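You operate a simulated robot arm through the tools that you are given. There is no shell and no other tool. Be economical: measure what you need, move in short steps, check, and stop when the job is done.

You run a simulated robot arm. Do the job below in one go: nothing can be reset, and whatever is moved stays where it is left.

Task
Wipe the flux off the locked blue stick, then release it into the green rack.
Fine: the blue pad goes back beside the grey rack; free the bolt, eject by the lever, hands clear of the slots; lay the lever back.
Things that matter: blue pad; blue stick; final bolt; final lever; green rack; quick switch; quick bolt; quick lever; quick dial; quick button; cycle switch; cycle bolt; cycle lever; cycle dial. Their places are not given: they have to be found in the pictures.

Only the result counts: the job must be done as asked and must still hold three seconds after the hand-in. Knocking over, shifting, dropping, spilling or breaking anything else fails it.

Robot
A 6-joint arm with a two-finger parallel gripper, fixed in place. Base frame: the origin is at the foot of the arm, x ahead of it, y to its left, z up. Lengths are in m, angles in degrees, forces in N, time in s.
With the tool pointing down near the work surface it reaches from about 0.14 to 0.42 m from the base axis. Its first joint turns from -66.0 to 66.0 degrees. Payload 2.7 kg.
Tool frame: the origin (TCP) lies between the finger pads and is the grasp point; the fingertips stand 0.023 m ahead of it; z points along the fingers, y is the line along which they close. Largest opening 0.094 m; finger width 0.038, thickness 0.01; the body of the gripper, 0.054 by 0.096 m, starts 0.039 m behind the TCP.
Orientation is that of the tool frame in the base frame, as a unit quaternion [x, y, z, w]. With the fingers straight down and closing along the base's y, the tool's x points along the base's -x, its y along +y and its z along -z.

Tools
- The arm moves only by the tool step_arm. Its argument "plan" is a list of rows, each a list of 3 entries, a list of its own where there are three numbers: the shift along the tool's x, y, z in m, then the turn, a rotation vector about the tool's x, y, z in rad, then the closure in counts, from 0 (fully open) to 255 (shut). In form: [[[x, y, z], [ax, ay, az], claw], ...]. A call has 1 to 12 rows; each row is the pose to reach, as a shift and turn from the pose commanded when the call began, along the tool's axes at that moment. A row lasts 0.2 s, in which the tool goes at most 0.05 m and 8.6 degrees; a call with a longer step from one row to the next is refused whole, and so is a gripper value outside its range. Where a pose cannot be reached the arm comes as near as it can. A force on the tool above 90 N (or 10 N above the force at the start of the call, whichever is more), or a blocked arm, ends the call early, and 0.2 s more pass. The fingers move at their own pace (about 0.045 m/s each) and stop on an object; they squeeze with about 41 N. The grip force told is the motor's: it shows also when the fingers shut on nothing. Time passes only in rows, and 0.2 s behind the last, so rows that repeat a pose let the fingers close. It gives the time, the measured TCP pose, the force on the tool (base axes), the opening and the grip force at its end, in the units of the frame above (readings bear some noise).
- Cameras (640 x 400 px; columns grow to the right, rows downward): "scene" is fixed at [0.0692, -0.4343, 1.3906]; the picture's right is [0.80, -0.59, 0.00], its down [-0.41, -0.56, -0.72] and it looks along [0.43, 0.58, -0.70] (base axes); focal length 312 px, centre (320, 200). "wrist" rides on the gripper at [-0.039, 0, -0.044] in the tool frame; the picture's right is [0.00, -1.00, 0.00], its down [0.97, 0.00, -0.24] and it looks along [0.24, 0.00, 0.97] (tool axes); focal length 218 px, centre (320, 200).
- capture(camera): a new picture of that camera. The clock stands still meanwhile.
- pixel_to_xyz(camera, pixels): for up to 12 pixels [column, row] of the newest picture of that camera ("zoom" is the newest enlarged one), the place [x, y, z] in the base frame of the surface seen there, good to about 0.003 m. The clock stands still meanwhile.
- close_up(camera, box): a new picture of the part [left, top, right, bottom] of that camera's present view, enlarged. The clock stands still meanwhile.
- job_done(): hands the job in; it is judged then, once.

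Go step by step. Measure first, check grasps and placings, and put right what went wrong. The budget is 80 turns and 34 pictures, counting those below and the enlarged ones. Unless the task says otherwise, let go and move clear before handing in, and close with one line.

The tools are called after "Emit:" by a JSON object that holds its "api" and its "payload". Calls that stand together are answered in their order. step_arm: Moves the arm, as the interface text tells. Its arguments: {"type":"object","properties":{"plan":{"type":"array"}},"required":["plan"]} The other tools are called the same way: capture (camera) takes a picture; pixel_to_xyz (camera, pixels) gives the place of the surface under pixels of a picture; close_up (camera, box) takes an enlarged picture of a part of a camera's view; job_done () hands the job in.

At the start:

```text
time: 0.0
tool_pos: [0.2914, 0.17, 1.0486]
tcp_rot: [-0.001, 1.0, 0.001, 0.001]
contact_force: [-0.2, -0.3, 0.0]
grip_width: 0.0938
grasp_force: 0.0
```

scene: 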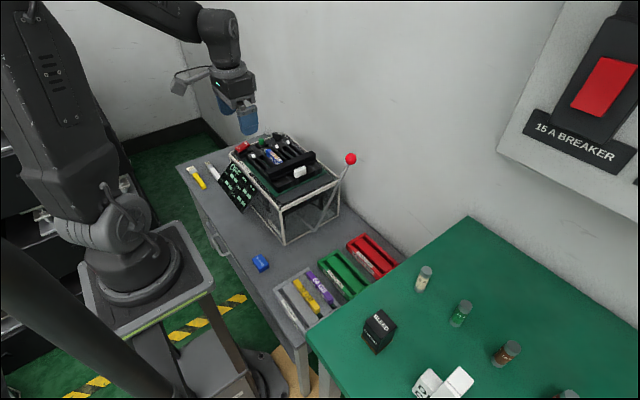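
wrist: 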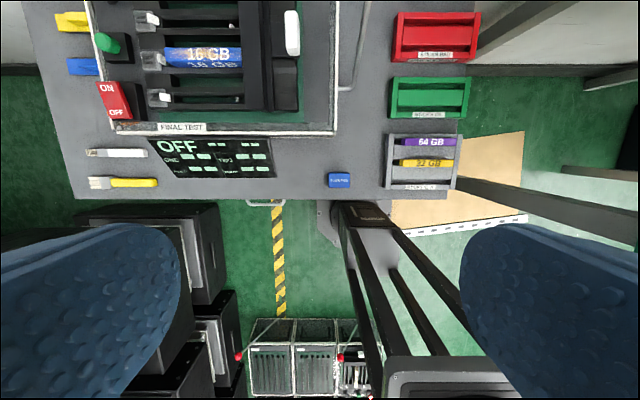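

The wrist view shows the "FINAL TEST" fixture with a blue stick (about 203,57), the blue pad (340,180) and the racks at right. I'll enlarge both views to read the details.

Emit:
{"api": "close_up", "payload": {"camera": "wrist", "box": [50, 0, 350, 200]}}

Emit:
{"api": "close_up", "payload": {"camera": "scene", "box": [170, 110, 410, 340]}}

```text
2.00 times, centred on (200, 100) of wrist
```

zoom: 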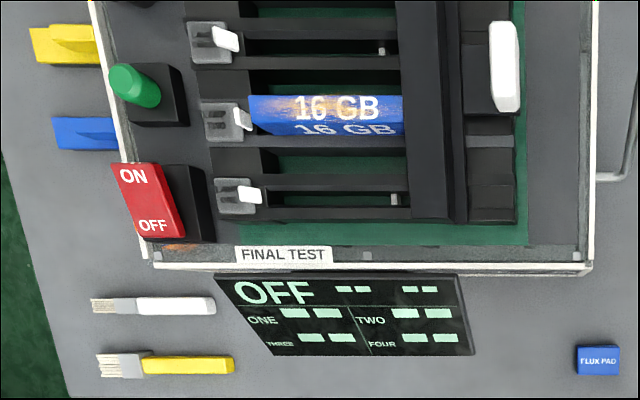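

```text
1.74 times, centred on (290, 225) of scene
```

zoom: 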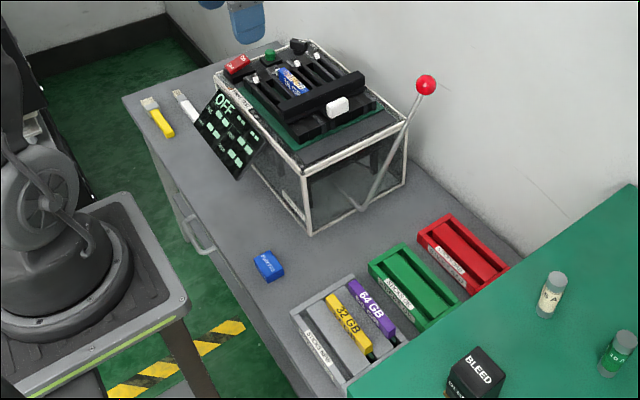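

The FINAL TEST fixture holds the blue 16 GB stick with a white handle, a red-ball lever, and a switch set to OFF. I'll measure the key points next.

Emit:
{"api": "pixel_to_xyz", "payload": {"camera": "wrist", "pixels": [[180, 57], [235, 57], [292, 33], [340, 180], [430, 97], [432, 142], [432, 162], [265, 57], [165, 62], [115, 100], [185, 128], [288, 110]]}}

Emit:
{"api": "pixel_to_xyz", "payload": {"camera": "zoom", "pixels": [[425, 85], [410, 125], [360, 208], [338, 107], [290, 75], [265, 265], [310, 88], [400, 285], [465, 250], [340, 330], [268, 52], [300, 45]]}}

```text
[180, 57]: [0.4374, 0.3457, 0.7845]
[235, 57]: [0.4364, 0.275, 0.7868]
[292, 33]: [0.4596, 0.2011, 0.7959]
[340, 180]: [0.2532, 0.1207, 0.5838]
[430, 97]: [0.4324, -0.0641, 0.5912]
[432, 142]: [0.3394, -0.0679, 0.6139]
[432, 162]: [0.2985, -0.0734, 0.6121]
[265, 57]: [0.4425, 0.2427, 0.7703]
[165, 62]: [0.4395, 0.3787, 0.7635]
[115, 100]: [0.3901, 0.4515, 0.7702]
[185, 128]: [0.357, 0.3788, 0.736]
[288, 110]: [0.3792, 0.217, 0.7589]
```

```text
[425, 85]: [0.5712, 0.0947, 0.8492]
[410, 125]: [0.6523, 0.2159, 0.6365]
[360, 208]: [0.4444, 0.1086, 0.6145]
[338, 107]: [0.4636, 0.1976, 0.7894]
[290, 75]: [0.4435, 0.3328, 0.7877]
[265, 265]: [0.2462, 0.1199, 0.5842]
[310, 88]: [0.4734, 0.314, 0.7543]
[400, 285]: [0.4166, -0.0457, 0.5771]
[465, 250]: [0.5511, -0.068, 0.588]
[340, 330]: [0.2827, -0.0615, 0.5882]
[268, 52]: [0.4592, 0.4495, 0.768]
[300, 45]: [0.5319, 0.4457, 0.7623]
```

The fixture's top sits at z of about 0.77, and the stick lies along y at x≈0.437. I'll move over it for a better wrist view.

Emit:
{"api": "step_arm", "payload": {"plan": [[[-0.04, 0.02, 0], [0, 0, 0], 0], [[-0.08, 0.04, 0], [0, 0, 0], 0], [[-0.12, 0.06, 0], [0, 0, 0], 0], [[-0.15, 0.07, 0], [0, 0, 0], 0], [[-0.15, 0.07, 0], [0, 0, 0], 0]]}}

Emit:
{"api": "capture", "payload": {"camera": "wrist"}}

```text
time: 1.2
tool_pos: [0.4428, 0.24, 1.0481]
tcp_rot: [-0.001, 1.0, 0.001, 0.0]
contact_force: [-0.8, 0.5, 0.0]
grip_width: 0.0942
grasp_force: 0.1
```

```text
29 pictures are left
```

wrist: 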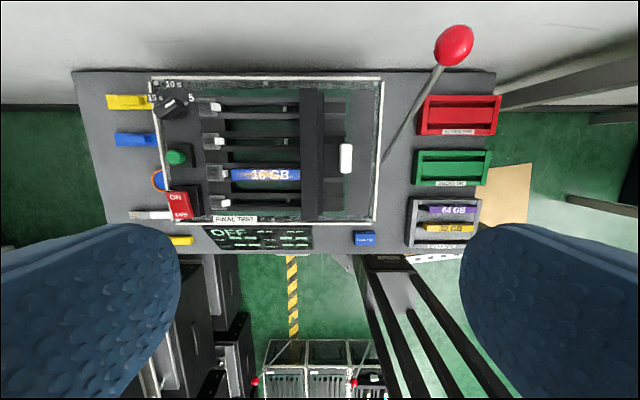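

Emit:
{"api": "close_up", "payload": {"camera": "wrist", "box": [140, 70, 390, 230]}}

Emit:
{"api": "close_up", "payload": {"camera": "wrist", "box": [340, 10, 520, 270]}}

Emit:
{"api": "pixel_to_xyz", "payload": {"camera": "wrist", "pixels": [[235, 175], [298, 175], [345, 158], [455, 45], [455, 166], [420, 166], [484, 166], [455, 184], [453, 153], [364, 238], [390, 200], [312, 125]]}}

```text
2.50 times, centred on (265, 150) of wrist
```

zoom: 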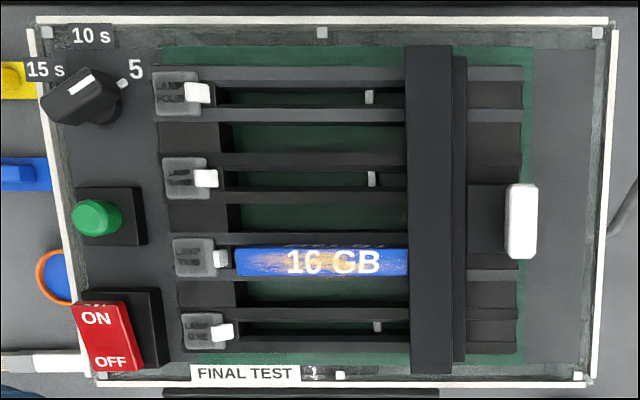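

```text
1.54 times, centred on (430, 140) of wrist
```

zoom: 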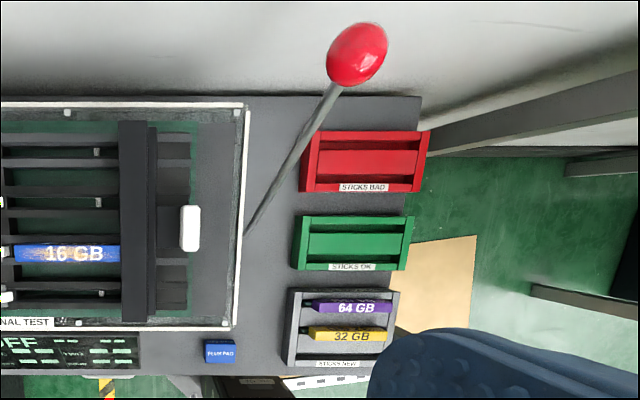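

```text
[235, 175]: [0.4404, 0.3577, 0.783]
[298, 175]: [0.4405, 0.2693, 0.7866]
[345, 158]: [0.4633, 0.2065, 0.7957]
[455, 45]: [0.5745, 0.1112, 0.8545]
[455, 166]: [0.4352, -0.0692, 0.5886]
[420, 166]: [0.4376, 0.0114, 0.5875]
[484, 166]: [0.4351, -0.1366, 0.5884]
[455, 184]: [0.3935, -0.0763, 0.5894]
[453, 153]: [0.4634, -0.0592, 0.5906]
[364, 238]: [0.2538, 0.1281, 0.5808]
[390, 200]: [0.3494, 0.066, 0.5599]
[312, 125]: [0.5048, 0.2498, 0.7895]
```

The stick is at y 0.265–0.36, x≈0.44, top z≈0.785, held by a sliding bar with a white handle. The lever ball is at (0.574, 0.111, 0.855), and the pad is at (0.254, 0.125). I'll hover over the pad now.

Emit:
{"api": "step_arm", "payload": {"plan": [[[0.0236, -0.0144, 0.037], [0, 0, 0], 0], [[0.047, -0.0288, 0.0745], [0, 0, 0], 0], [[0.071, -0.043, 0.112], [0, 0, 0], 0], [[0.0945, -0.0575, 0.149], [0, 0, 0], 0], [[0.118, -0.072, 0.186], [0, 0, 0], 0], [[0.142, -0.086, 0.2235], [0, 0, 0], 0], [[0.165, -0.1, 0.26], [0, 0, 0], 0], [[0.189, -0.115, 0.298], [0, 0, 0], 0], [[0.189, -0.115, 0.298], [0, 0, 0], 0]]}}

Emit:
{"api": "capture", "payload": {"camera": "wrist"}}

```text
time: 3.2
tool_pos: [0.2532, 0.1239, 0.7502]
tcp_rot: [-0.001, 1.0, 0.001, 0.0]
contact_force: [-0.1, -1.4, -0.3]
grip_width: 0.094
grasp_force: 0.1
```

```text
26 pictures are left
```

wrist: 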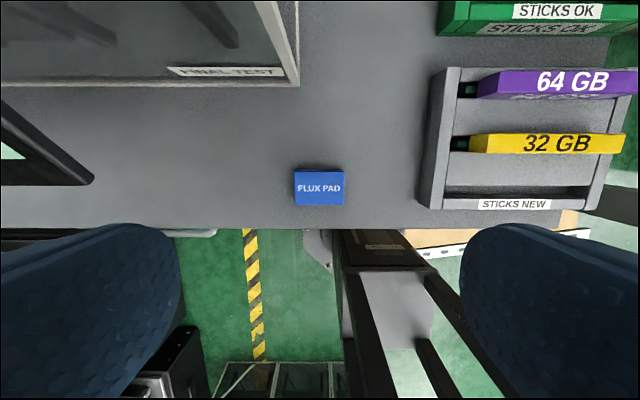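

Emit:
{"api": "pixel_to_xyz", "payload": {"camera": "wrist", "pixels": [[297, 188], [342, 188], [319, 173], [319, 203], [319, 188], [380, 188], [270, 188], [432, 150]]}}

```text
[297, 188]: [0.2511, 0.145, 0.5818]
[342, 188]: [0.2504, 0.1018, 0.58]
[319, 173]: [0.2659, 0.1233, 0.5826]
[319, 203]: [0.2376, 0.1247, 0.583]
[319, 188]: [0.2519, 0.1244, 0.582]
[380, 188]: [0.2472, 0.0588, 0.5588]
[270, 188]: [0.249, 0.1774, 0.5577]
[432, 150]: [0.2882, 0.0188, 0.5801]
```

The pad is about 46 mm in y, 30 mm in x and 23 mm tall, centred at (0.2515, 0.124). I'll grip its upper half so the bottom sticks out below the fingers.

Emit:
{"api": "step_arm", "payload": {"plan": [[[0.001, 0, 0.045], [0, 0, 0], 0], [[0.0015, 0, 0.09], [0, 0, 0], 0], [[0.0015, 0, 0.13], [0, 0, 0], 0], [[0.0015, 0, 0.156], [0, 0, 0], 0], [[0.0015, 0, 0.156], [0, 0, 0], 0], [[0.0015, 0, 0.156], [0, 0, 0], 255], [[0.0015, 0, 0.156], [0, 0, 0], 255], [[0.0015, 0, 0.156], [0, 0, 0], 255], [[0.0015, 0, 0.156], [0, 0, 0], 255], [[0.0015, 0, 0.156], [0, 0, 0], 255]]}}

```text
time: 5.4
tool_pos: [0.2521, 0.1244, 0.5969]
tcp_rot: [-0.001, 1.0, 0.001, 0.001]
contact_force: [0.1, 0.3, 0.1]
grip_width: 0.0481
grasp_force: 41.2
```

The pad is gripped, with an opening of 0.048 and 41 N. I'll lift it and carry it above the stick.

Emit:
{"api": "step_arm", "payload": {"plan": [[[0, 0, -0.04], [0, 0, 0], 255], [[0, 0, -0.09], [0, 0, 0], 255], [[0, 0, -0.14], [0, 0, 0], 255], [[0, 0, -0.19], [0, 0, 0], 255], [[0, 0, -0.24], [0, 0, 0], 255], [[0, 0, -0.285], [0, 0, 0], 255], [[-0.03, 0.035, -0.285], [0, 0, 0], 255], [[-0.06, 0.07, -0.285], [0, 0, 0], 255], [[-0.09, 0.105, -0.285], [0, 0, 0], 255], [[-0.12, 0.14, -0.285], [0, 0, 0], 255], [[-0.15, 0.175, -0.285], [0, 0, 0], 255], [[-0.188, 0.203, -0.285], [0, 0, 0], 255]]}}

Emit:
{"api": "capture", "payload": {"camera": "wrist"}}

```text
time: 8.0
tool_pos: [0.4397, 0.3265, 0.8794]
tcp_rot: [-0.001, 1.0, 0.0, 0.0]
contact_force: [-0.4, 0.9, -0.2]
grip_width: 0.0476
grasp_force: 41.2
```

```text
25 pictures are left
```

wrist: 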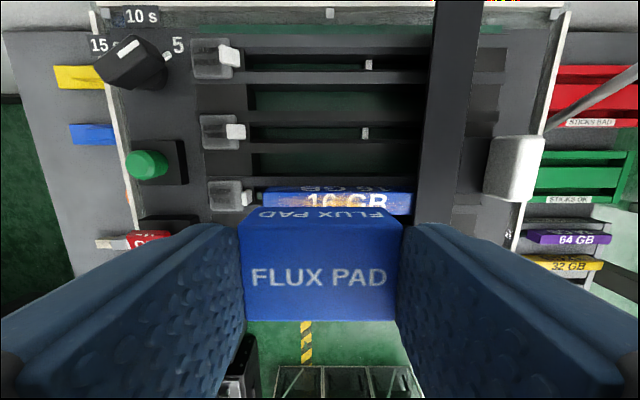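

Emit:
{"api": "pixel_to_xyz", "payload": {"camera": "wrist", "pixels": [[350, 193], [270, 193], [246, 198], [405, 193], [450, 150], [515, 165], [220, 193], [480, 150], [500, 190], [235, 132], [364, 133], [300, 145]]}}

Emit:
{"api": "close_up", "payload": {"camera": "wrist", "box": [180, 100, 560, 230]}}

```text
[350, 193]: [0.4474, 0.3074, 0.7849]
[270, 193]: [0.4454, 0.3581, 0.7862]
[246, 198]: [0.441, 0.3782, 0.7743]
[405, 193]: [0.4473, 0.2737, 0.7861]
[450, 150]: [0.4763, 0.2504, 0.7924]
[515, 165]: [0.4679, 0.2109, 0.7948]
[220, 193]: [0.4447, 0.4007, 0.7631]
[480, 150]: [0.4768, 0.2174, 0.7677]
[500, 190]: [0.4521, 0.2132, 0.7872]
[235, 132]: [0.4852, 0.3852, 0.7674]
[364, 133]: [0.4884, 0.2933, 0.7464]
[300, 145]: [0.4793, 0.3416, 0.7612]
```

```text
1.68 times, centred on (370, 165) of wrist
```

zoom: 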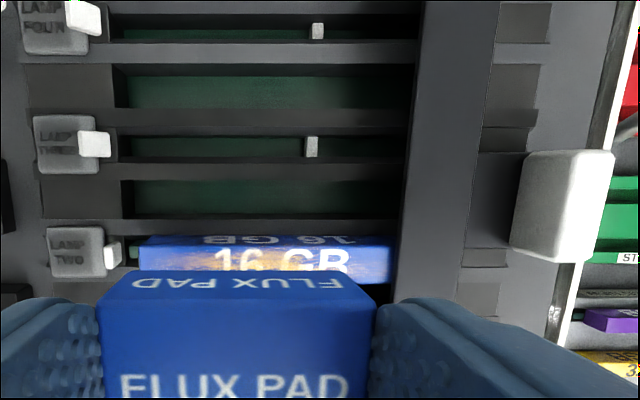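

The white nubs are lamps lower down (z 0.774) and the bar top is at 0.792, so fingertips at about 0.80 will clear. I'll lower the pad gently onto the stick.

Emit:
{"api": "step_arm", "payload": {"plan": [[[0, -0.005, 0.02], [0, 0, 0], 255], [[-0.0015, -0.01, 0.04], [0, 0, 0], 255], [[-0.0015, -0.01, 0.052], [0, 0, 0], 255], [[-0.0015, -0.01, 0.055], [0, 0, 0], 255], [[-0.0015, -0.01, 0.057], [0, 0, 0], 255]]}}

```text
time: 9.2
tool_pos: [0.44, 0.3184, 0.8213]
tcp_rot: [-0.001, 1.0, 0.002, 0.001]
contact_force: [0.3, -1.0, 0.5]
grip_width: 0.0479
grasp_force: 40.4
```

Emit:
{"api": "step_arm", "payload": {"plan": [[[0, 0, 0.001], [0, 0, 0], 255], [[0, 0, 0.002], [0, 0, 0], 255], [[0, 0, 0.003], [0, 0, 0], 255]]}}

```text
time: 10.0
tool_pos: [0.4414, 0.3183, 0.8227]
tcp_rot: [-0.001, 1.0, 0.002, 0.002]
contact_force: [-3.8, -3.2, 23.5]
grip_width: 0.0478
grasp_force: 41.2
```

There is contact at 23 N. I'll ease off slightly and rub along the stick.

Emit:
{"api": "step_arm", "payload": {"plan": [[[0, 0, -0.001], [0, 0, 0], 255], [[0, -0.011, -0.001], [0, 0, 0], 255], [[0, -0.021, -0.001], [0, 0, 0], 255], [[0, -0.01, -0.001], [0, 0, 0], 255], [[0, 0.002, -0.001], [0, 0, 0], 255], [[0, 0.014, -0.001], [0, 0, 0], 255], [[0, 0.026, -0.001], [0, 0, 0], 255], [[0, 0.014, -0.001], [0, 0, 0], 255], [[0, 0.002, -0.001], [0, 0, 0], 255], [[0, -0.01, -0.001], [0, 0, 0], 255], [[0, -0.021, -0.001], [0, 0, 0], 255], [[0, -0.01, -0.001], [0, 0, 0], 255]]}}

Emit:
{"api": "step_arm", "payload": {"plan": [[[0, 0.012, 0], [0, 0, 0], 255], [[0, 0.024, 0], [0, 0, 0], 255], [[0, 0.034, 0], [0, 0, 0], 255], [[0, 0.022, 0], [0, 0, 0], 255], [[0, 0.01, 0], [0, 0, 0], 255], [[0, -0.01, 0], [0, 0, 0], 255], [[0, 0.005, 0], [0, 0, 0], 255], [[0, 0.01, -0.03], [0, 0, 0], 255], [[0.02, 0.01, -0.07], [0, 0, 0], 255], [[0.06, 0.01, -0.08], [0, 0, 0], 255], [[0.06, 0.01, -0.08], [0, 0, 0], 255]]}}

Emit:
{"api": "close_up", "payload": {"camera": "wrist", "box": [180, 40, 560, 230]}}

```text
time: 12.6
tool_pos: [0.4434, 0.3038, 0.8207]
tcp_rot: [0.001, 1.0, -0.002, 0.001]
contact_force: [3.7, -18.6, 25.0]
grip_width: 0.0481
grasp_force: 40.5
```

```text
time: 15.0
tool_pos: [0.3792, 0.3197, 0.8994]
tcp_rot: [-0.001, 1.0, 0.001, -0.001]
contact_force: [0.4, 0.4, 0.6]
grip_width: 0.0478
grasp_force: 40.6
```

```text
1.68 times, centred on (370, 135) of wrist
```

zoom: 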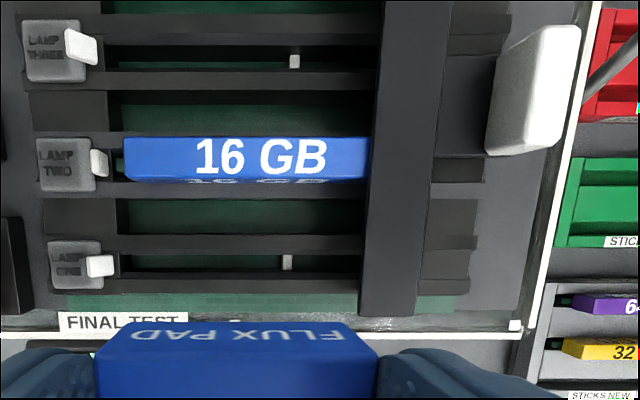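

The stick is clean. I'll carry the pad back to its original spot.

Emit:
{"api": "step_arm", "payload": {"plan": [[[0.0255, -0.039, 0], [0, 0, 0], 255], [[0.051, -0.078, 0], [0, 0, 0], 255], [[0.0765, -0.117, 0], [0, 0, 0], 255], [[0.102, -0.156, 0], [0, 0, 0], 255], [[0.1275, -0.1955, 0], [0, 0, 0], 255], [[0.1275, -0.1955, 0.05], [0, 0, 0], 255], [[0.1275, -0.1955, 0.1], [0, 0, 0], 255], [[0.1275, -0.1955, 0.15], [0, 0, 0], 255], [[0.1275, -0.1955, 0.2], [0, 0, 0], 255], [[0.1275, -0.1955, 0.25], [0, 0, 0], 255], [[0.1275, -0.1955, 0.285], [0, 0, 0], 255], [[0.1275, -0.1955, 0.295], [0, 0, 0], 255]]}}

```text
time: 17.6
tool_pos: [0.2539, 0.1237, 0.6068]
tcp_rot: [0.0, 1.0, 0.001, 0.002]
contact_force: [0.3, 0.0, -0.2]
grip_width: 0.0478
grasp_force: 41.2
```

Emit:
{"api": "step_arm", "payload": {"plan": [[[0.0015, 0, 0.006], [0, 0, 0], 255], [[0.0015, 0, 0.008], [0, 0, 0], 255], [[0.0015, 0, 0.009], [0, 0, 0], 255], [[0.0015, 0, 0.01], [0, 0, 0], 255]]}}

```text
time: 18.6
tool_pos: [0.2529, 0.1223, 0.5957]
tcp_rot: [-0.001, 1.0, 0.001, 0.001]
contact_force: [-0.1, -0.2, 1.3]
grip_width: 0.0478
grasp_force: 41.0
```

It is just about touching. I'll go one more millimetre down, release, and rise.

Emit:
{"api": "step_arm", "payload": {"plan": [[[0, 0, 0.001], [0, 0, 0], 255], [[0, 0, 0.001], [0, 0, 0], 200], [[0, 0, 0.001], [0, 0, 0], 100], [[0, 0, 0.001], [0, 0, 0], 0], [[0, 0, 0.001], [0, 0, 0], 0], [[0, 0, 0.001], [0, 0, 0], 0], [[0, 0, -0.03], [0, 0, 0], 0], [[0, 0, -0.08], [0, 0, 0], 0], [[0, 0, -0.13], [0, 0, 0], 0], [[0, 0, -0.18], [0, 0, 0], 0], [[0, 0, -0.18], [0, 0, 0], 0]]}}

Emit:
{"api": "capture", "payload": {"camera": "wrist"}}

Emit:
{"api": "close_up", "payload": {"camera": "scene", "box": [220, 125, 380, 255]}}

```text
time: 21.0
tool_pos: [0.252, 0.1231, 0.7784]
tcp_rot: [-0.001, 1.0, 0.0, 0.0]
contact_force: [-0.6, 0.7, 0.1]
grip_width: 0.094
grasp_force: 0.0
```

```text
22 pictures are left
```

wrist: 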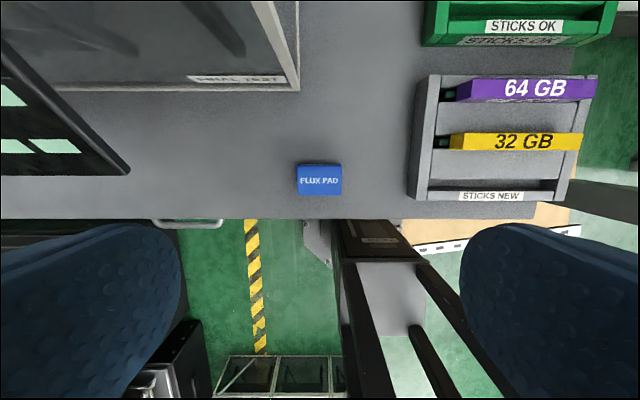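

```text
3.08 times, centred on (300, 190) of scene
```

zoom: 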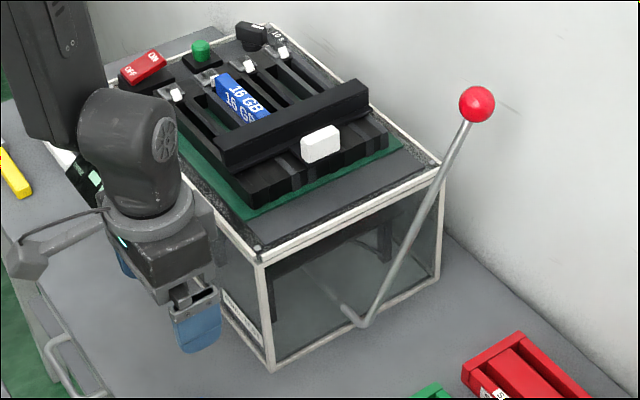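

The pad is back and the fixture is unchanged. Next I'll take a close view above the white bolt knob for exact measurements.

Emit:
{"api": "step_arm", "payload": {"plan": [[[0, 0, -0.05], [0, 0, 0], 0], [[0, 0, -0.1], [0, 0, 0], 0], [[0, 0, -0.15], [0, 0, 0], 0], [[-0.04, 0.018, -0.16], [0, 0, 0], 0], [[-0.08, 0.036, -0.16], [0, 0, 0], 0], [[-0.12, 0.054, -0.16], [0, 0, 0], 0], [[-0.16, 0.07, -0.16], [0, 0, 0], 0], [[-0.2, 0.084, -0.155], [0, 0, 0], 0], [[-0.208, 0.087, -0.15], [0, 0, 0], 0], [[-0.208, 0.087, -0.15], [0, 0, 0], 0]]}}

Emit:
{"api": "capture", "payload": {"camera": "wrist"}}

```text
time: 23.2
tool_pos: [0.461, 0.2104, 0.9273]
tcp_rot: [-0.002, 1.0, 0.001, 0.0]
contact_force: [-0.6, -0.6, -0.6]
grip_width: 0.0941
grasp_force: 0.1
```

```text
20 pictures are left
```

wrist: 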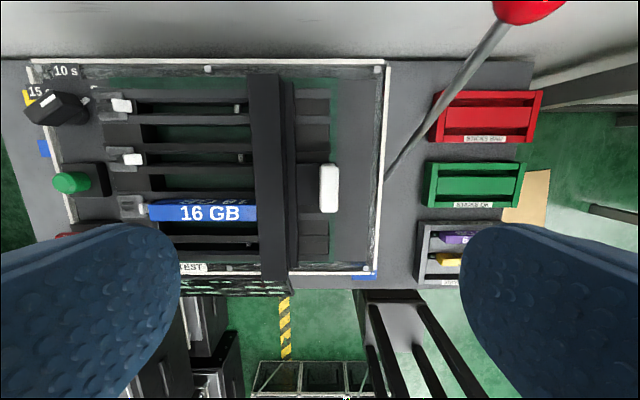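

Emit:
{"api": "close_up", "payload": {"camera": "wrist", "box": [230, 120, 390, 220]}}

Emit:
{"api": "pixel_to_xyz", "payload": {"camera": "wrist", "pixels": [[321, 188], [337, 188], [329, 168], [329, 209], [252, 188], [283, 188], [288, 188], [293, 188], [306, 188], [350, 188], [390, 172], [486, 45]]}}

```text
4.00 times, centred on (310, 170) of wrist
```

zoom: 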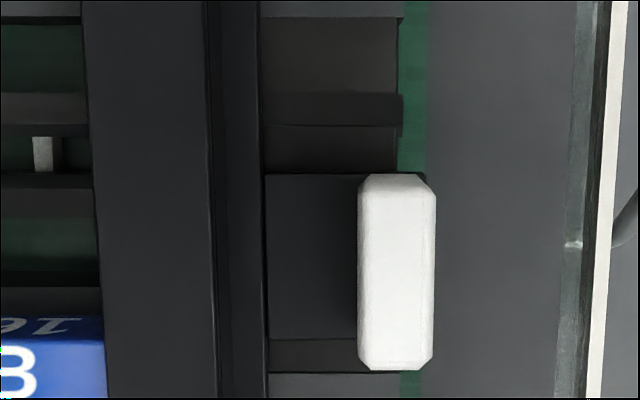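

```text
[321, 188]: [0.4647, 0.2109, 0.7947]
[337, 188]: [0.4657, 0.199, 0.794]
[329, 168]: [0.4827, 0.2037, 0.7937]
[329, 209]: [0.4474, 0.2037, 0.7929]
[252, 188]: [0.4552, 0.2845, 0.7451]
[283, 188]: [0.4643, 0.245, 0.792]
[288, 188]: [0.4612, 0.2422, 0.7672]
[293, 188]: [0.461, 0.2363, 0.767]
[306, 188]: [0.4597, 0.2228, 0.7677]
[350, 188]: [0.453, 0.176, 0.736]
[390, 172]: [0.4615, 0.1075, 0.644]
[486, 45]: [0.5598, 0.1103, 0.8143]
```

The knob is 15 mm in y (0.197–0.212) and 40 mm in x, with its top at 0.794. There is about 30 mm of free space before the bar. I'll straddle it with a 40 mm opening and close.

Emit:
{"api": "step_arm", "payload": {"plan": [[[-0.004, -0.006, 0.02], [0, 0, 0], 146], [[-0.004, -0.006, 0.05], [0, 0, 0], 146], [[-0.004, -0.006, 0.08], [0, 0, 0], 146], [[-0.004, -0.006, 0.08], [0, 0, 0], 146], [[-0.004, -0.006, 0.11], [0, 0, 0], 146], [[-0.004, -0.006, 0.13], [0, 0, 0], 146], [[-0.004, -0.006, 0.13], [0, 0, 0], 146], [[-0.004, -0.006, 0.13], [0, 0, 0], 255], [[-0.004, -0.006, 0.13], [0, 0, 0], 255], [[-0.004, -0.006, 0.13], [0, 0, 0], 255], [[-0.004, -0.006, 0.13], [0, 0, 0], 255]]}}

```text
time: 25.6
tool_pos: [0.4655, 0.2047, 0.7949]
tcp_rot: [0.0, 1.0, 0.001, 0.0]
contact_force: [2.8, -4.7, -1.7]
grip_width: 0.0158
grasp_force: 44.6
```

The knob is gripped, with an opening of 0.0158. I'll pull it toward -y in small steps.

Emit:
{"api": "step_arm", "payload": {"plan": [[[0, -0.005, 0], [0, 0, 0], 255], [[0, -0.01, 0], [0, 0, 0], 255], [[0, -0.015, 0], [0, 0, 0], 255], [[0, -0.02, 0], [0, 0, 0], 255]]}}

```text
time: 26.6
tool_pos: [0.4652, 0.1852, 0.7967]
tcp_rot: [-0.001, 1.0, 0.0, 0.001]
contact_force: [7.9, 1.7, -9.7]
grip_width: 0.0157
grasp_force: 45.1
```

It is sliding freely, so I'll continue to the end stop.

Emit:
{"api": "step_arm", "payload": {"plan": [[[0, -0.005, 0], [0, 0, 0], 255], [[0, -0.01, 0], [0, 0, 0], 255], [[0, -0.015, 0], [0, 0, 0], 255], [[0, -0.02, 0], [0, 0, 0], 255]]}}

Emit:
{"api": "capture", "payload": {"camera": "wrist"}}

```text
time: 27.6
tool_pos: [0.4653, 0.1641, 0.7958]
tcp_rot: [-0.001, 1.0, 0.001, 0.0]
contact_force: [9.5, 1.4, -8.8]
grip_width: 0.0157
grasp_force: 44.7
```

```text
18 pictures are left
```

wrist: 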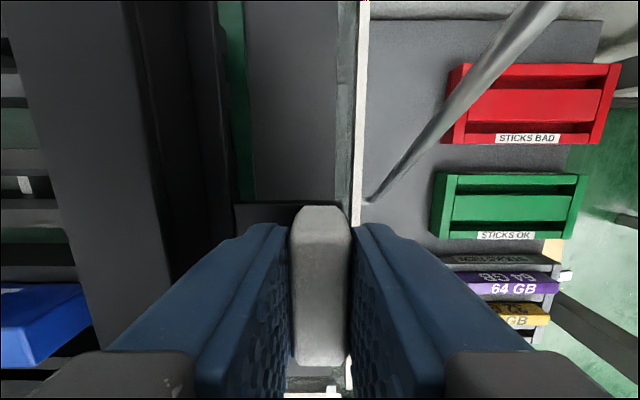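

Emit:
{"api": "pixel_to_xyz", "payload": {"camera": "wrist", "pixels": [[130, 180], [50, 180], [185, 180], [30, 320], [90, 310], [320, 230], [235, 100], [361, 100]]}}

```text
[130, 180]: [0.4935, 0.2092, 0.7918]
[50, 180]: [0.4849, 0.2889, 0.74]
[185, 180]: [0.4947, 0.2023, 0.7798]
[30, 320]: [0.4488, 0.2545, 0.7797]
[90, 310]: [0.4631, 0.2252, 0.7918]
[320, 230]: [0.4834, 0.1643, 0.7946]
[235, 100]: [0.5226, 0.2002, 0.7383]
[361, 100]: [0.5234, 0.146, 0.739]
```

The bar moves with the knob, about 40 mm so far. I'll check for remaining travel.

Emit:
{"api": "step_arm", "payload": {"plan": [[[0, -0.003, 0], [0, 0, 0], 255], [[0, -0.006, 0], [0, 0, 0], 255], [[0, -0.009, 0], [0, 0, 0], 255]]}}

```text
time: 28.4
tool_pos: [0.465, 0.1545, 0.7965]
tcp_rot: [-0.001, 1.0, 0.001, 0.001]
contact_force: [12.8, 0.6, -18.2]
grip_width: 0.0158
grasp_force: 45.0
```

Emit:
{"api": "step_arm", "payload": {"plan": [[[0, -0.003, 0], [0, 0, 0], 255], [[0, -0.006, 0], [0, 0, 0], 255], [[0, -0.009, 0], [0, 0, 0], 255], [[0, -0.012, 0], [0, 0, 0], 255]]}}

```text
time: 29.4
tool_pos: [0.4636, 0.152, 0.7969]
tcp_rot: [-0.003, 1.0, 0.006, 0.004]
contact_force: [8.2, 68.4, -24.0]
grip_width: 0.0158
grasp_force: 44.7
```

The end stop is reached at y=0.152 with 68 N, so the bolt is free. I'll relax, open a little, rise, and look.

Emit:
{"api": "step_arm", "payload": {"plan": [[[0, 0.01, 0], [0, 0, 0], 255], [[0, 0.0095, 0], [0, 0, 0], 180], [[0, 0.0095, 0], [0, 0, 0], 160], [[0, 0.0095, 0], [0, 0, 0], 146], [[0, 0.0095, -0.03], [0, 0, 0], 146], [[0, 0.0095, -0.07], [0, 0, 0], 146], [[0, 0.0095, -0.12], [0, 0, 0], 146], [[0, 0.0095, -0.15], [0, 0, 0], 146], [[0, 0.0095, -0.15], [0, 0, 0], 146]]}}

Emit:
{"api": "capture", "payload": {"camera": "wrist"}}

Emit:
{"api": "close_up", "payload": {"camera": "scene", "box": [220, 125, 380, 255]}}

```text
time: 31.4
tool_pos: [0.4641, 0.151, 0.945]
tcp_rot: [-0.001, 1.0, 0.001, 0.0]
contact_force: [0.1, 0.5, 0.2]
grip_width: 0.0403
grasp_force: 0.1
```

```text
17 pictures are left
```

wrist: 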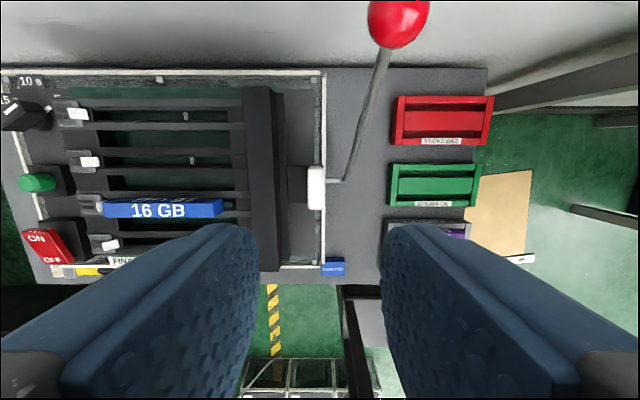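

```text
3.08 times, centred on (300, 190) of scene
```

zoom: 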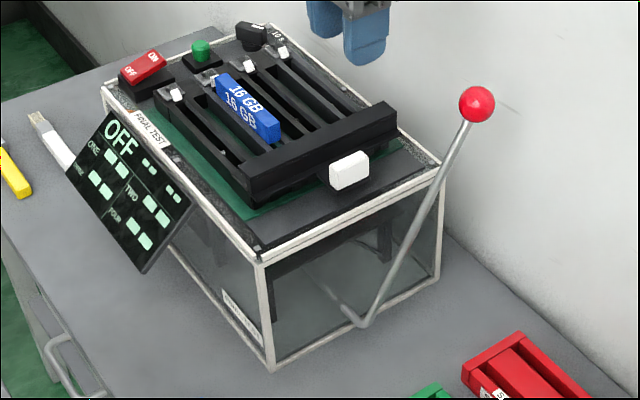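

The bar is now clear of the stick. I'll measure the lever's shaft, foot and ball.

Emit:
{"api": "pixel_to_xyz", "payload": {"camera": "wrist", "pixels": [[330, 181], [340, 181], [345, 178], [353, 155], [368, 110], [380, 68], [398, 22], [375, 22], [425, 22], [103, 208], [222, 208], [160, 209]]}}

Emit:
{"api": "pixel_to_xyz", "payload": {"camera": "zoom", "pixels": [[365, 323], [352, 315], [385, 275], [415, 215], [445, 160], [477, 103], [477, 90], [462, 104], [492, 104], [477, 119]]}}

```text
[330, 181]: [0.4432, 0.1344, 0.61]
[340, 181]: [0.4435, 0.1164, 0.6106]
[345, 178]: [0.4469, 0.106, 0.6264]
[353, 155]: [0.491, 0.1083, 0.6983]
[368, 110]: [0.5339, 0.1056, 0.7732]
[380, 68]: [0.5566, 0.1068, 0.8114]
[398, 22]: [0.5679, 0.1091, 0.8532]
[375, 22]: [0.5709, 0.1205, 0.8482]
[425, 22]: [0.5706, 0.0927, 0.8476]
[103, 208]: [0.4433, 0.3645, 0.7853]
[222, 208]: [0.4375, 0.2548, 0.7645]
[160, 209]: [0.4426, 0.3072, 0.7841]
```

```text
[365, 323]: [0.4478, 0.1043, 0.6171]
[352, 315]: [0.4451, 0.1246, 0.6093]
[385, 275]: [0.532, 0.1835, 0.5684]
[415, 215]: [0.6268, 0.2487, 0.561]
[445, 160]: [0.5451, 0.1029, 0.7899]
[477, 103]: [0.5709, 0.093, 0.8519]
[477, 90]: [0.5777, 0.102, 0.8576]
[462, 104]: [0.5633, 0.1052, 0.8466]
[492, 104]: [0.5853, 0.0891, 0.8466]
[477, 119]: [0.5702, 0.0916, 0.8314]
```

The pivot is at about (0.443, z 0.605) and the ball centre at about (0.577, 0.107, 0.845). Before approaching I'll check the wall's position.

Emit:
{"api": "pixel_to_xyz", "payload": {"camera": "wrist", "pixels": [[340, 20], [340, 50], [440, 50], [340, 69], [340, 75], [480, 20]]}}

```text
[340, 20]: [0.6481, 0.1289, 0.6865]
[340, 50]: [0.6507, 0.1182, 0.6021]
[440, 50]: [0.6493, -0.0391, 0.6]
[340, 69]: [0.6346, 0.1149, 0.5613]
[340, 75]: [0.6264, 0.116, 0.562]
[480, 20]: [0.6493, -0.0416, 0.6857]
```

The wall is at x=0.65, so I'll tilt the tool 25° to keep the hand on the near side. I'll hover back along the approach line to the ball.

Emit:
{"api": "step_arm", "payload": {"plan": [[[-0.025, -0.02, 0], [0, -0.11, 0], 80], [[-0.05, -0.035, 0.005], [0, -0.22, 0], 80], [[-0.07, -0.044, 0.01], [0, -0.33, 0], 80], [[-0.075, -0.044, 0.018], [0, -0.436, 0], 80], [[-0.075, -0.044, 0.018], [0, -0.436, 0], 80]]}}

Emit:
{"api": "capture", "payload": {"camera": "wrist"}}

```text
time: 32.6
tool_pos: [0.5395, 0.107, 0.9292]
tcp_rot: [-0.002, 0.976, 0.001, 0.218]
contact_force: [-0.5, -0.5, 0.4]
grip_width: 0.0646
grasp_force: 0.1
```

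```text
15 pictures are left
```

wrist: 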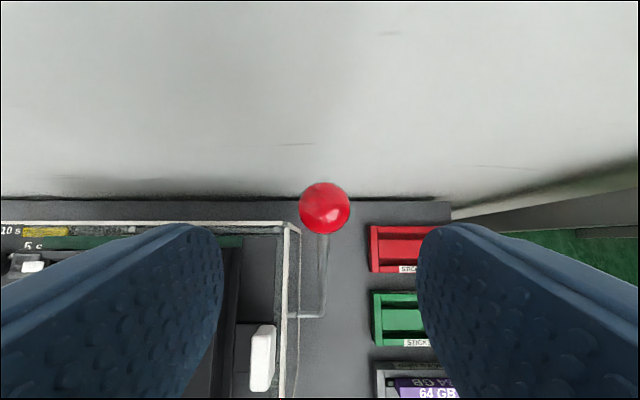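

The ball is centred between the fingers, about 0.085 m ahead. I'll advance and close on it.

Emit:
{"api": "step_arm", "payload": {"plan": [[[-0.001, -0.002, 0.03], [0, 0, 0], 80], [[-0.001, -0.002, 0.06], [0, 0, 0], 80], [[-0.001, -0.002, 0.084], [0, 0, 0], 80], [[-0.001, -0.002, 0.084], [0, 0, 0], 80], [[-0.001, -0.002, 0.084], [0, 0, 0], 200], [[-0.001, -0.002, 0.084], [0, 0, 0], 255], [[-0.001, -0.002, 0.084], [0, 0, 0], 255], [[-0.001, -0.002, 0.084], [0, 0, 0], 255]]}}

```text
time: 34.4
tool_pos: [0.5751, 0.1047, 0.8537]
tcp_rot: [0.0, 0.976, 0.0, 0.216]
contact_force: [0.5, -4.2, -2.8]
grip_width: 0.0349
grasp_force: 45.1
```

The ball is gripped with an opening of 0.035. I'll swing the lever along its arc toward -x.

Emit:
{"api": "step_arm", "payload": {"plan": [[[0.0153, 0, -0.0188], [0, 0, 0], 255], [[0.0326, 0, -0.0364], [0, 0, 0], 255], [[0.0513, 0, -0.0524], [0, 0, 0], 255], [[0.0713, 0, -0.0668], [0, 0, 0], 255]]}}

```text
time: 35.4
tool_pos: [0.4838, 0.105, 0.8844]
tcp_rot: [-0.001, 0.976, 0.001, 0.217]
contact_force: [6.4, -17.1, 12.7]
grip_width: 0.0352
grasp_force: 44.8
```

Emit:
{"api": "step_arm", "payload": {"plan": [[[0.0211, 0, -0.0124], [0, 0, 0], 255], [[0.0433, 0, -0.023], [0, 0, 0], 255], [[0.0664, 0, -0.0317], [0, 0, 0], 255]]}}

Emit:
{"api": "close_up", "payload": {"camera": "scene", "box": [220, 115, 380, 245]}}

```text
time: 36.2
tool_pos: [0.4101, 0.1057, 0.8826]
tcp_rot: [0.003, 0.976, -0.001, 0.219]
contact_force: [3.7, -31.4, 10.0]
grip_width: 0.0353
grasp_force: 45.2
```

```text
3.08 times, centred on (300, 180) of scene
```

zoom: 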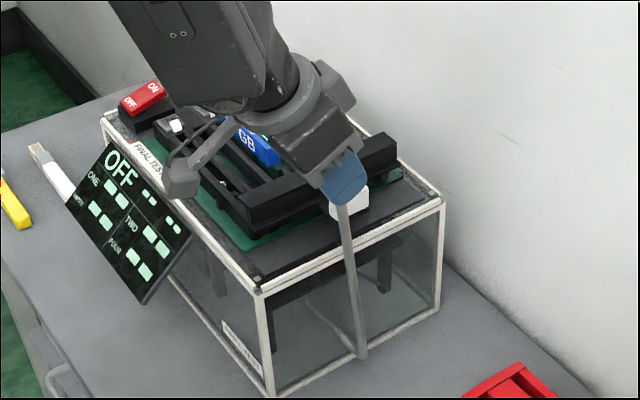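

The lever swings freely. A sideways load of -31 N is building up, so I'll yield about 2 mm toward -y while continuing.

Emit:
{"api": "step_arm", "payload": {"plan": [[[0.0, -0.0015, 0.0], [0, 0, 0], 255], [[0.0237, -0.002, -0.0065], [0, 0, 0], 255], [[0.0478, -0.003, -0.0111], [0, 0, 0], 255]]}}

```text
time: 37.0
tool_pos: [0.3576, 0.1034, 0.869]
tcp_rot: [-0.002, 0.977, 0.001, 0.212]
contact_force: [-0.6, -0.3, 0.7]
grip_width: 0.0
grasp_force: 42.1
```

The fingers shut on nothing, so the ball slipped out. I'll look where the lever is.

Emit:
{"api": "capture", "payload": {"camera": "wrist"}}

Emit:
{"api": "close_up", "payload": {"camera": "scene", "box": [220, 115, 380, 245]}}

```text
13 pictures are left
```

wrist: 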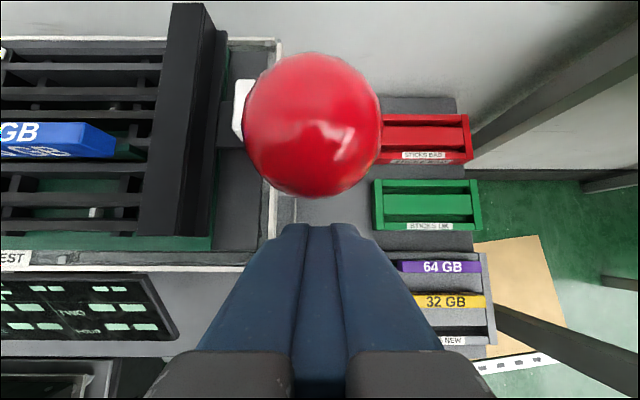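

```text
3.08 times, centred on (300, 180) of scene
```

zoom: 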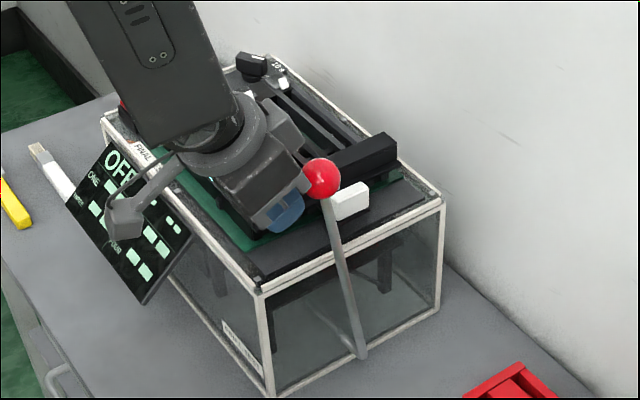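

The lever stands just past vertical, probably at its stop, and the stick's near end seems raised. I'll measure both.

Emit:
{"api": "pixel_to_xyz", "payload": {"camera": "wrist", "pixels": [[20, 132], [95, 137], [112, 155], [60, 135], [315, 125], [315, 60], [250, 125], [375, 125], [315, 185]]}}

```text
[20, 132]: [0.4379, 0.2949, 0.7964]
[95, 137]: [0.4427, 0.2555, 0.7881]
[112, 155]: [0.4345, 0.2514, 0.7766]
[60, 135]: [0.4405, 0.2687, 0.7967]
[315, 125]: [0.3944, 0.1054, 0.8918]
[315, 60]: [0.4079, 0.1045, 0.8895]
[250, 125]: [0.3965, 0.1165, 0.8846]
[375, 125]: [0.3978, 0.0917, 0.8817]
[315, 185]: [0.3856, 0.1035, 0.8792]
```

The stick has risen about 11 mm and the ball is at (0.399, 0.105, 0.877), about -9°. I'll retreat, open, and regrip to check whether more travel remains.

Emit:
{"api": "step_arm", "payload": {"plan": [[[0, 0, -0.04], [0, 0, 0], 255], [[0, 0, -0.075], [0, 0, 0], 150], [[-0.02, 0.0015, -0.075], [0, 0, 0], 80], [[-0.04, 0.0015, -0.075], [0, 0, 0], 80], [[-0.04, 0.0015, -0.075], [0, 0, 0], 80], [[-0.04, 0.0015, -0.075], [0, 0, 0], 80]]}}

```text
time: 38.4
tool_pos: [0.367, 0.1035, 0.9578]
tcp_rot: [-0.001, 0.976, 0.001, 0.217]
contact_force: [0.4, -0.5, -0.1]
grip_width: 0.0641
grasp_force: 0.0
out of reach, approached as far as the arm can: row 2
```

Emit:
{"api": "step_arm", "payload": {"plan": [[[0.005, 0.001, 0.03], [0, 0, 0], 80], [[0.005, 0.001, 0.06], [0, 0, 0], 80], [[0.005, 0.001, 0.086], [0, 0, 0], 80], [[0.005, 0.001, 0.087], [0, 0, 0], 80], [[0.005, 0.001, 0.087], [0, 0, 0], 200], [[0.005, 0.001, 0.087], [0, 0, 0], 255], [[0.005, 0.001, 0.087], [0, 0, 0], 255], [[0.005, 0.001, 0.087], [0, 0, 0], 255]]}}

```text
time: 40.2
tool_pos: [0.3978, 0.1041, 0.8756]
tcp_rot: [0.0, 0.976, 0.001, 0.216]
contact_force: [2.4, -2.3, -5.3]
grip_width: 0.0354
grasp_force: 45.1
```

Regripped. I'll pull a further 3° in small steps and read the force.

Emit:
{"api": "step_arm", "payload": {"plan": [[[0.005, 0, -0.0012], [0, 0, 0], 255], [[0.01, 0, -0.0024], [0, 0, 0], 255], [[0.0144, 0, -0.0036], [0, 0, 0], 255]]}}

```text
time: 41.0
tool_pos: [0.3881, 0.1058, 0.877]
tcp_rot: [0.002, 0.975, 0.0, 0.224]
contact_force: [30.4, -17.8, 0.9]
grip_width: 0.0353
grasp_force: 44.9
```

It resists with 30 N, so the lever is at its stop and the stick is ejected. I'll let go of the ball here and lift clear.

Emit:
{"api": "step_arm", "payload": {"plan": [[[-0.012, 0, 0.002], [0, 0, 0], 255], [[-0.012, 0, 0.002], [0, 0, 0], 180], [[-0.012, 0, 0.002], [0, 0, 0], 80], [[-0.012, 0, 0.002], [0, 0, 0], 60], [[-0.012, 0, 0.002], [0, 0, 0], 60], [[-0.012, 0, -0.04], [0, 0, 0], 60], [[-0.012, 0, -0.08], [0, 0, 0], 60], [[-0.03, 0.03, -0.11], [0, 0.11, 0], 60], [[-0.06, 0.06, -0.12], [0, 0.22, 0], 60], [[-0.08, 0.1, -0.12], [0, 0.33, 0], 60], [[-0.085, 0.14, -0.12], [0, 0.436, 0], 60], [[-0.085, 0.14, -0.12], [0, 0.436, 0], 60]]}}

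Emit:
{"api": "capture", "payload": {"camera": "wrist"}}

```text
time: 43.6
tool_pos: [0.4109, 0.2467, 1.0193]
tcp_rot: [0.0, 1.0, 0.001, 0.0]
contact_force: [-0.1, 0.0, 0.5]
grip_width: 0.0717
grasp_force: 0.1
```

```text
11 pictures are left
```

wrist: 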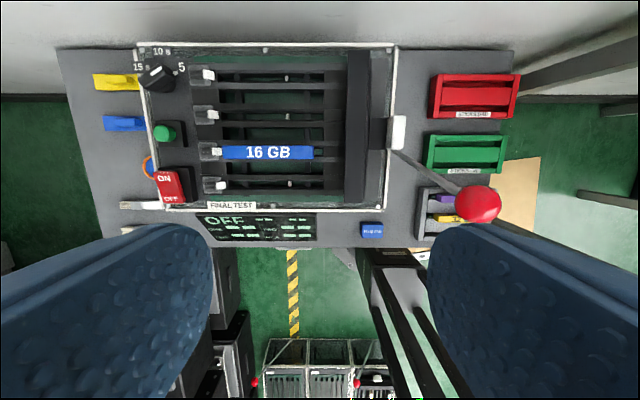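

Emit:
{"api": "pixel_to_xyz", "payload": {"camera": "wrist", "pixels": [[226, 153], [268, 153], [311, 153], [268, 148], [268, 157], [268, 166], [268, 140], [466, 153], [466, 140], [466, 166], [478, 203], [210, 150]]}}

Emit:
{"api": "close_up", "payload": {"camera": "wrist", "box": [190, 100, 400, 210]}}

Emit:
{"api": "close_up", "payload": {"camera": "wrist", "box": [400, 60, 540, 250]}}

```text
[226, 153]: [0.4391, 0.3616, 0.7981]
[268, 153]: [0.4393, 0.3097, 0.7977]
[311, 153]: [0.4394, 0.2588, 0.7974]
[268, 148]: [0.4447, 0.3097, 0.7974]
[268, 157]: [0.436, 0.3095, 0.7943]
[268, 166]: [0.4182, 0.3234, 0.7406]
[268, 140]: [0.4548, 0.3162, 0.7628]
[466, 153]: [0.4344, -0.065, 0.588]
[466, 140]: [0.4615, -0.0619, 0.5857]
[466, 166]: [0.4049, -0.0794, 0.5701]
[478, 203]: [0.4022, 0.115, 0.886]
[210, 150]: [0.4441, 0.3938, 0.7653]
```

```text
3.05 times, centred on (295, 155) of wrist
```

zoom: 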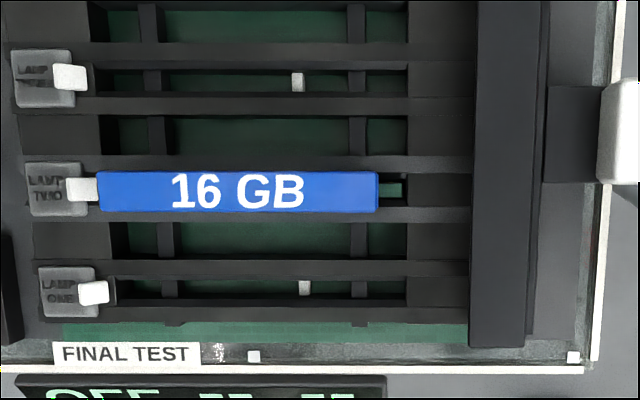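

```text
2.11 times, centred on (470, 155) of wrist
```

zoom: 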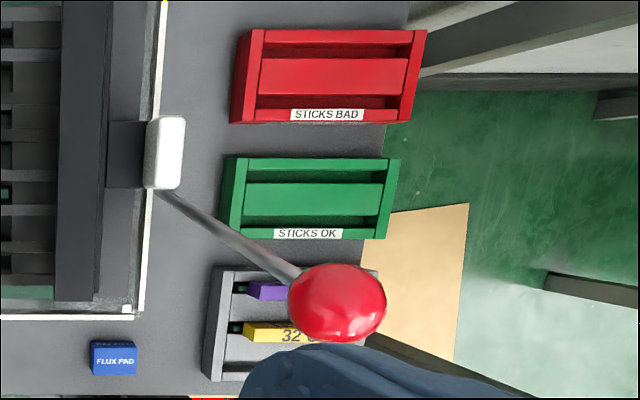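

The stick top is at z≈0.797, with body x≈0.4403 and y 0.258–0.363. I'll move above it and yaw 90° so the fingers close across x.

Emit:
{"api": "step_arm", "payload": {"plan": [[[0, 0, 0], [0, 0, 0.131], 60], [[-0.005, 0.01, 0], [0, 0, 0.262], 60], [[-0.01, 0.02, 0], [0, 0, 0.393], 60], [[-0.015, 0.03, 0], [0, 0, 0.524], 60], [[-0.02, 0.04, 0], [0, 0, 0.654], 60], [[-0.025, 0.05, 0], [0, 0, 0.785], 60], [[-0.0295, 0.06, 0], [0, 0, 0.916], 60], [[-0.0295, 0.063, 0], [0, 0, 1.047], 60], [[-0.0295, 0.063, 0], [0, 0, 1.178], 80], [[-0.0295, 0.063, 0], [0, 0, 1.309], 100], [[-0.0295, 0.063, 0], [0, 0, 1.44], 120], [[-0.0295, 0.063, 0], [0, 0, 1.571], 146]]}}

```text
time: 46.2
tool_pos: [0.4382, 0.3084, 1.0193]
tcp_rot: [0.708, 0.706, 0.001, 0.0]
contact_force: [0.3, 0.6, -0.2]
grip_width: 0.0405
grasp_force: 0.2
```

Emit:
{"api": "step_arm", "payload": {"plan": [[[0.002, 0.002, 0.045], [0, 0, 0], 146], [[0.002, 0.002, 0.09], [0, 0, 0], 146], [[0.002, 0.002, 0.135], [0, 0, 0], 146], [[0.002, 0.002, 0.18], [0, 0, 0], 146], [[0.002, 0.002, 0.21], [0, 0, 0], 146], [[0.002, 0.002, 0.222], [0, 0, 0], 146], [[0.002, 0.002, 0.222], [0, 0, 0], 146], [[0.002, 0.002, 0.222], [0, 0, 0], 255], [[0.002, 0.002, 0.222], [0, 0, 0], 255], [[0.002, 0.002, 0.222], [0, 0, 0], 255]]}}

```text
time: 48.4
tool_pos: [0.441, 0.3106, 0.7979]
tcp_rot: [0.707, 0.708, 0.001, 0.0]
contact_force: [5.8, -0.3, -0.7]
grip_width: 0.0151
grasp_force: 40.8
```

The stick is held at 15 mm width. I'll lift it straight up slowly.

Emit:
{"api": "step_arm", "payload": {"plan": [[[0, 0, -0.005], [0, 0, 0], 255], [[0, 0, -0.015], [0, 0, 0], 255], [[0, 0, -0.03], [0, 0, 0], 255], [[0, 0, -0.06], [0, 0, 0], 255], [[0, 0, -0.1], [0, 0, 0], 255], [[0, 0, -0.14], [0, 0, 0], 255], [[0, 0, -0.18], [0, 0, 0], 255]]}}

Emit:
{"api": "capture", "payload": {"camera": "wrist"}}

Emit:
{"api": "close_up", "payload": {"camera": "scene", "box": [220, 80, 420, 310]}}

```text
time: 50.0
tool_pos: [0.4414, 0.3122, 0.9771]
tcp_rot: [0.706, 0.708, 0.0, 0.0]
contact_force: [-0.9, 0.6, -0.9]
grip_width: 0.0151
grasp_force: 41.0
```

```text
8 pictures are left
```

wrist: 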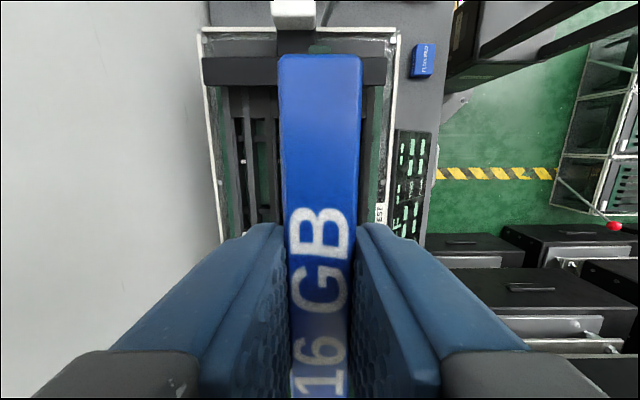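

```text
1.74 times, centred on (320, 195) of scene
```

zoom: 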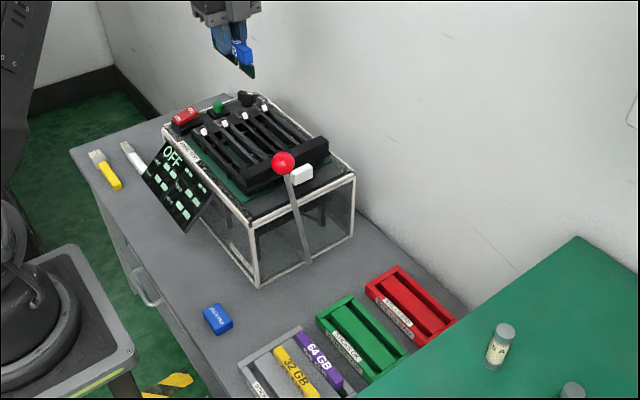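

The stick is out cleanly. From this zoom I'll measure the green rack's slots and, for reference, how the sticks sit in the grey rack.

Emit:
{"api": "pixel_to_xyz", "payload": {"camera": "zoom", "pixels": [[360, 332], [348, 320], [378, 355], [372, 325], [350, 302], [395, 350], [345, 345], [334, 330], [318, 360], [308, 345], [405, 355], [322, 312]]}}

Emit:
{"api": "close_up", "payload": {"camera": "scene", "box": [290, 235, 400, 315]}}

```text
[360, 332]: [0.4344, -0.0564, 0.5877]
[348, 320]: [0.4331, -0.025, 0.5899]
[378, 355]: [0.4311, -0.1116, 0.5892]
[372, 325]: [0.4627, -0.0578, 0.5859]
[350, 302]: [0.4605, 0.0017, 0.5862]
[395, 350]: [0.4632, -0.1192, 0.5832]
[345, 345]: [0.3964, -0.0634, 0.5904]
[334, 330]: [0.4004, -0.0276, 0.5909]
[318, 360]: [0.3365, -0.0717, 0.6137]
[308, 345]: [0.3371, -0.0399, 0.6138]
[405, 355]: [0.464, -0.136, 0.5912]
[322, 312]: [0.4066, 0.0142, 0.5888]
```

```text
5.00 times, centred on (345, 275) of scene
```

zoom: 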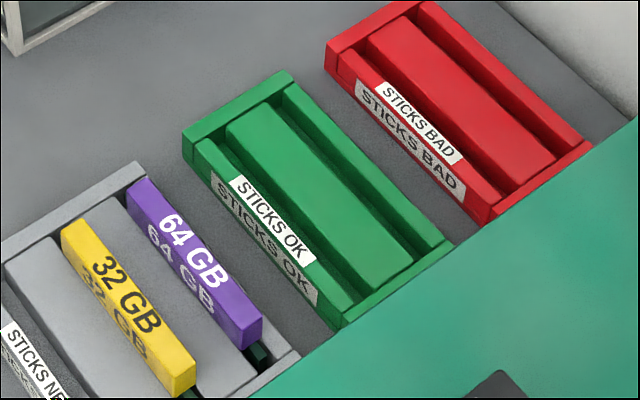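

I'll sample across both slots of the green rack to find their edges and depth.

Emit:
{"api": "pixel_to_xyz", "payload": {"camera": "zoom", "pixels": [[255, 195], [261, 192], [267, 189], [273, 186], [279, 183], [285, 180], [325, 160], [331, 157], [337, 154], [343, 151], [349, 148], [355, 145]]}}

Emit:
{"api": "pixel_to_xyz", "payload": {"camera": "zoom", "pixels": [[215, 150], [285, 98], [345, 305], [415, 255], [135, 185], [240, 345], [195, 250], [262, 330], [228, 132], [375, 290], [410, 262], [268, 105]]}}

```text
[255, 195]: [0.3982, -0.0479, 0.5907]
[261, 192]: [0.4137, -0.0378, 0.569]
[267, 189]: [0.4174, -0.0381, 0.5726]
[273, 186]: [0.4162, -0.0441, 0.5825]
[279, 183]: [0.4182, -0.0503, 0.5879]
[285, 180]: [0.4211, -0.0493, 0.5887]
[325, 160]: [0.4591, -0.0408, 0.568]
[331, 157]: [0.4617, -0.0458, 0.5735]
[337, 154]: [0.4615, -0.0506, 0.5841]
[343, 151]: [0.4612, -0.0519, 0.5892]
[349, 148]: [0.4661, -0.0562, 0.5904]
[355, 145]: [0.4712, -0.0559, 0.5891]
```

```text
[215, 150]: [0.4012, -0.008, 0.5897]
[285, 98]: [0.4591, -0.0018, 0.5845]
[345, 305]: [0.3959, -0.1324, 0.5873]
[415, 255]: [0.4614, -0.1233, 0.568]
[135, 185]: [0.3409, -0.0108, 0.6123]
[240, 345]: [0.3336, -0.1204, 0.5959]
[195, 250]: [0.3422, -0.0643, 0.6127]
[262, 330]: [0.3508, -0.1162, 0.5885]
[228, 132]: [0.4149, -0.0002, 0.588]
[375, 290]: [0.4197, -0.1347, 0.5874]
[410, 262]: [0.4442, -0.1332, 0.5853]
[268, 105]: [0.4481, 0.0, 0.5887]
```

The slots are about 16.5 mm wide, with the near one centred at x≈0.409 and the far one at x≈0.4537. The rack top is at z=0.59. I'll carry the stick over the near slot and hover.

Emit:
{"api": "step_arm", "payload": {"plan": [[[-0.047, -0.004, 0], [0, 0, 0], 255], [[-0.094, -0.008, 0], [0, 0, 0], 255], [[-0.141, -0.012, 0], [0, 0, 0], 255], [[-0.188, -0.016, 0], [0, 0, 0], 255], [[-0.235, -0.02, 0], [0, 0, 0], 255], [[-0.282, -0.024, 0], [0, 0, 0], 255], [[-0.329, -0.028, 0], [0, 0, 0], 255], [[-0.376, -0.032, 0], [0, 0, 0], 255], [[-0.376, -0.032, 0.05], [0, 0, 0], 255], [[-0.376, -0.032, 0.1], [0, 0, 0], 255], [[-0.376, -0.032, 0.15], [0, 0, 0], 255], [[-0.376, -0.032, 0.19], [0, 0, 0], 255]]}}

```text
time: 52.6
tool_pos: [0.41, -0.0608, 0.7854]
tcp_rot: [0.707, 0.707, 0.001, 0.0]
contact_force: [0.3, 0.0, -0.3]
grip_width: 0.0153
grasp_force: 40.8
```

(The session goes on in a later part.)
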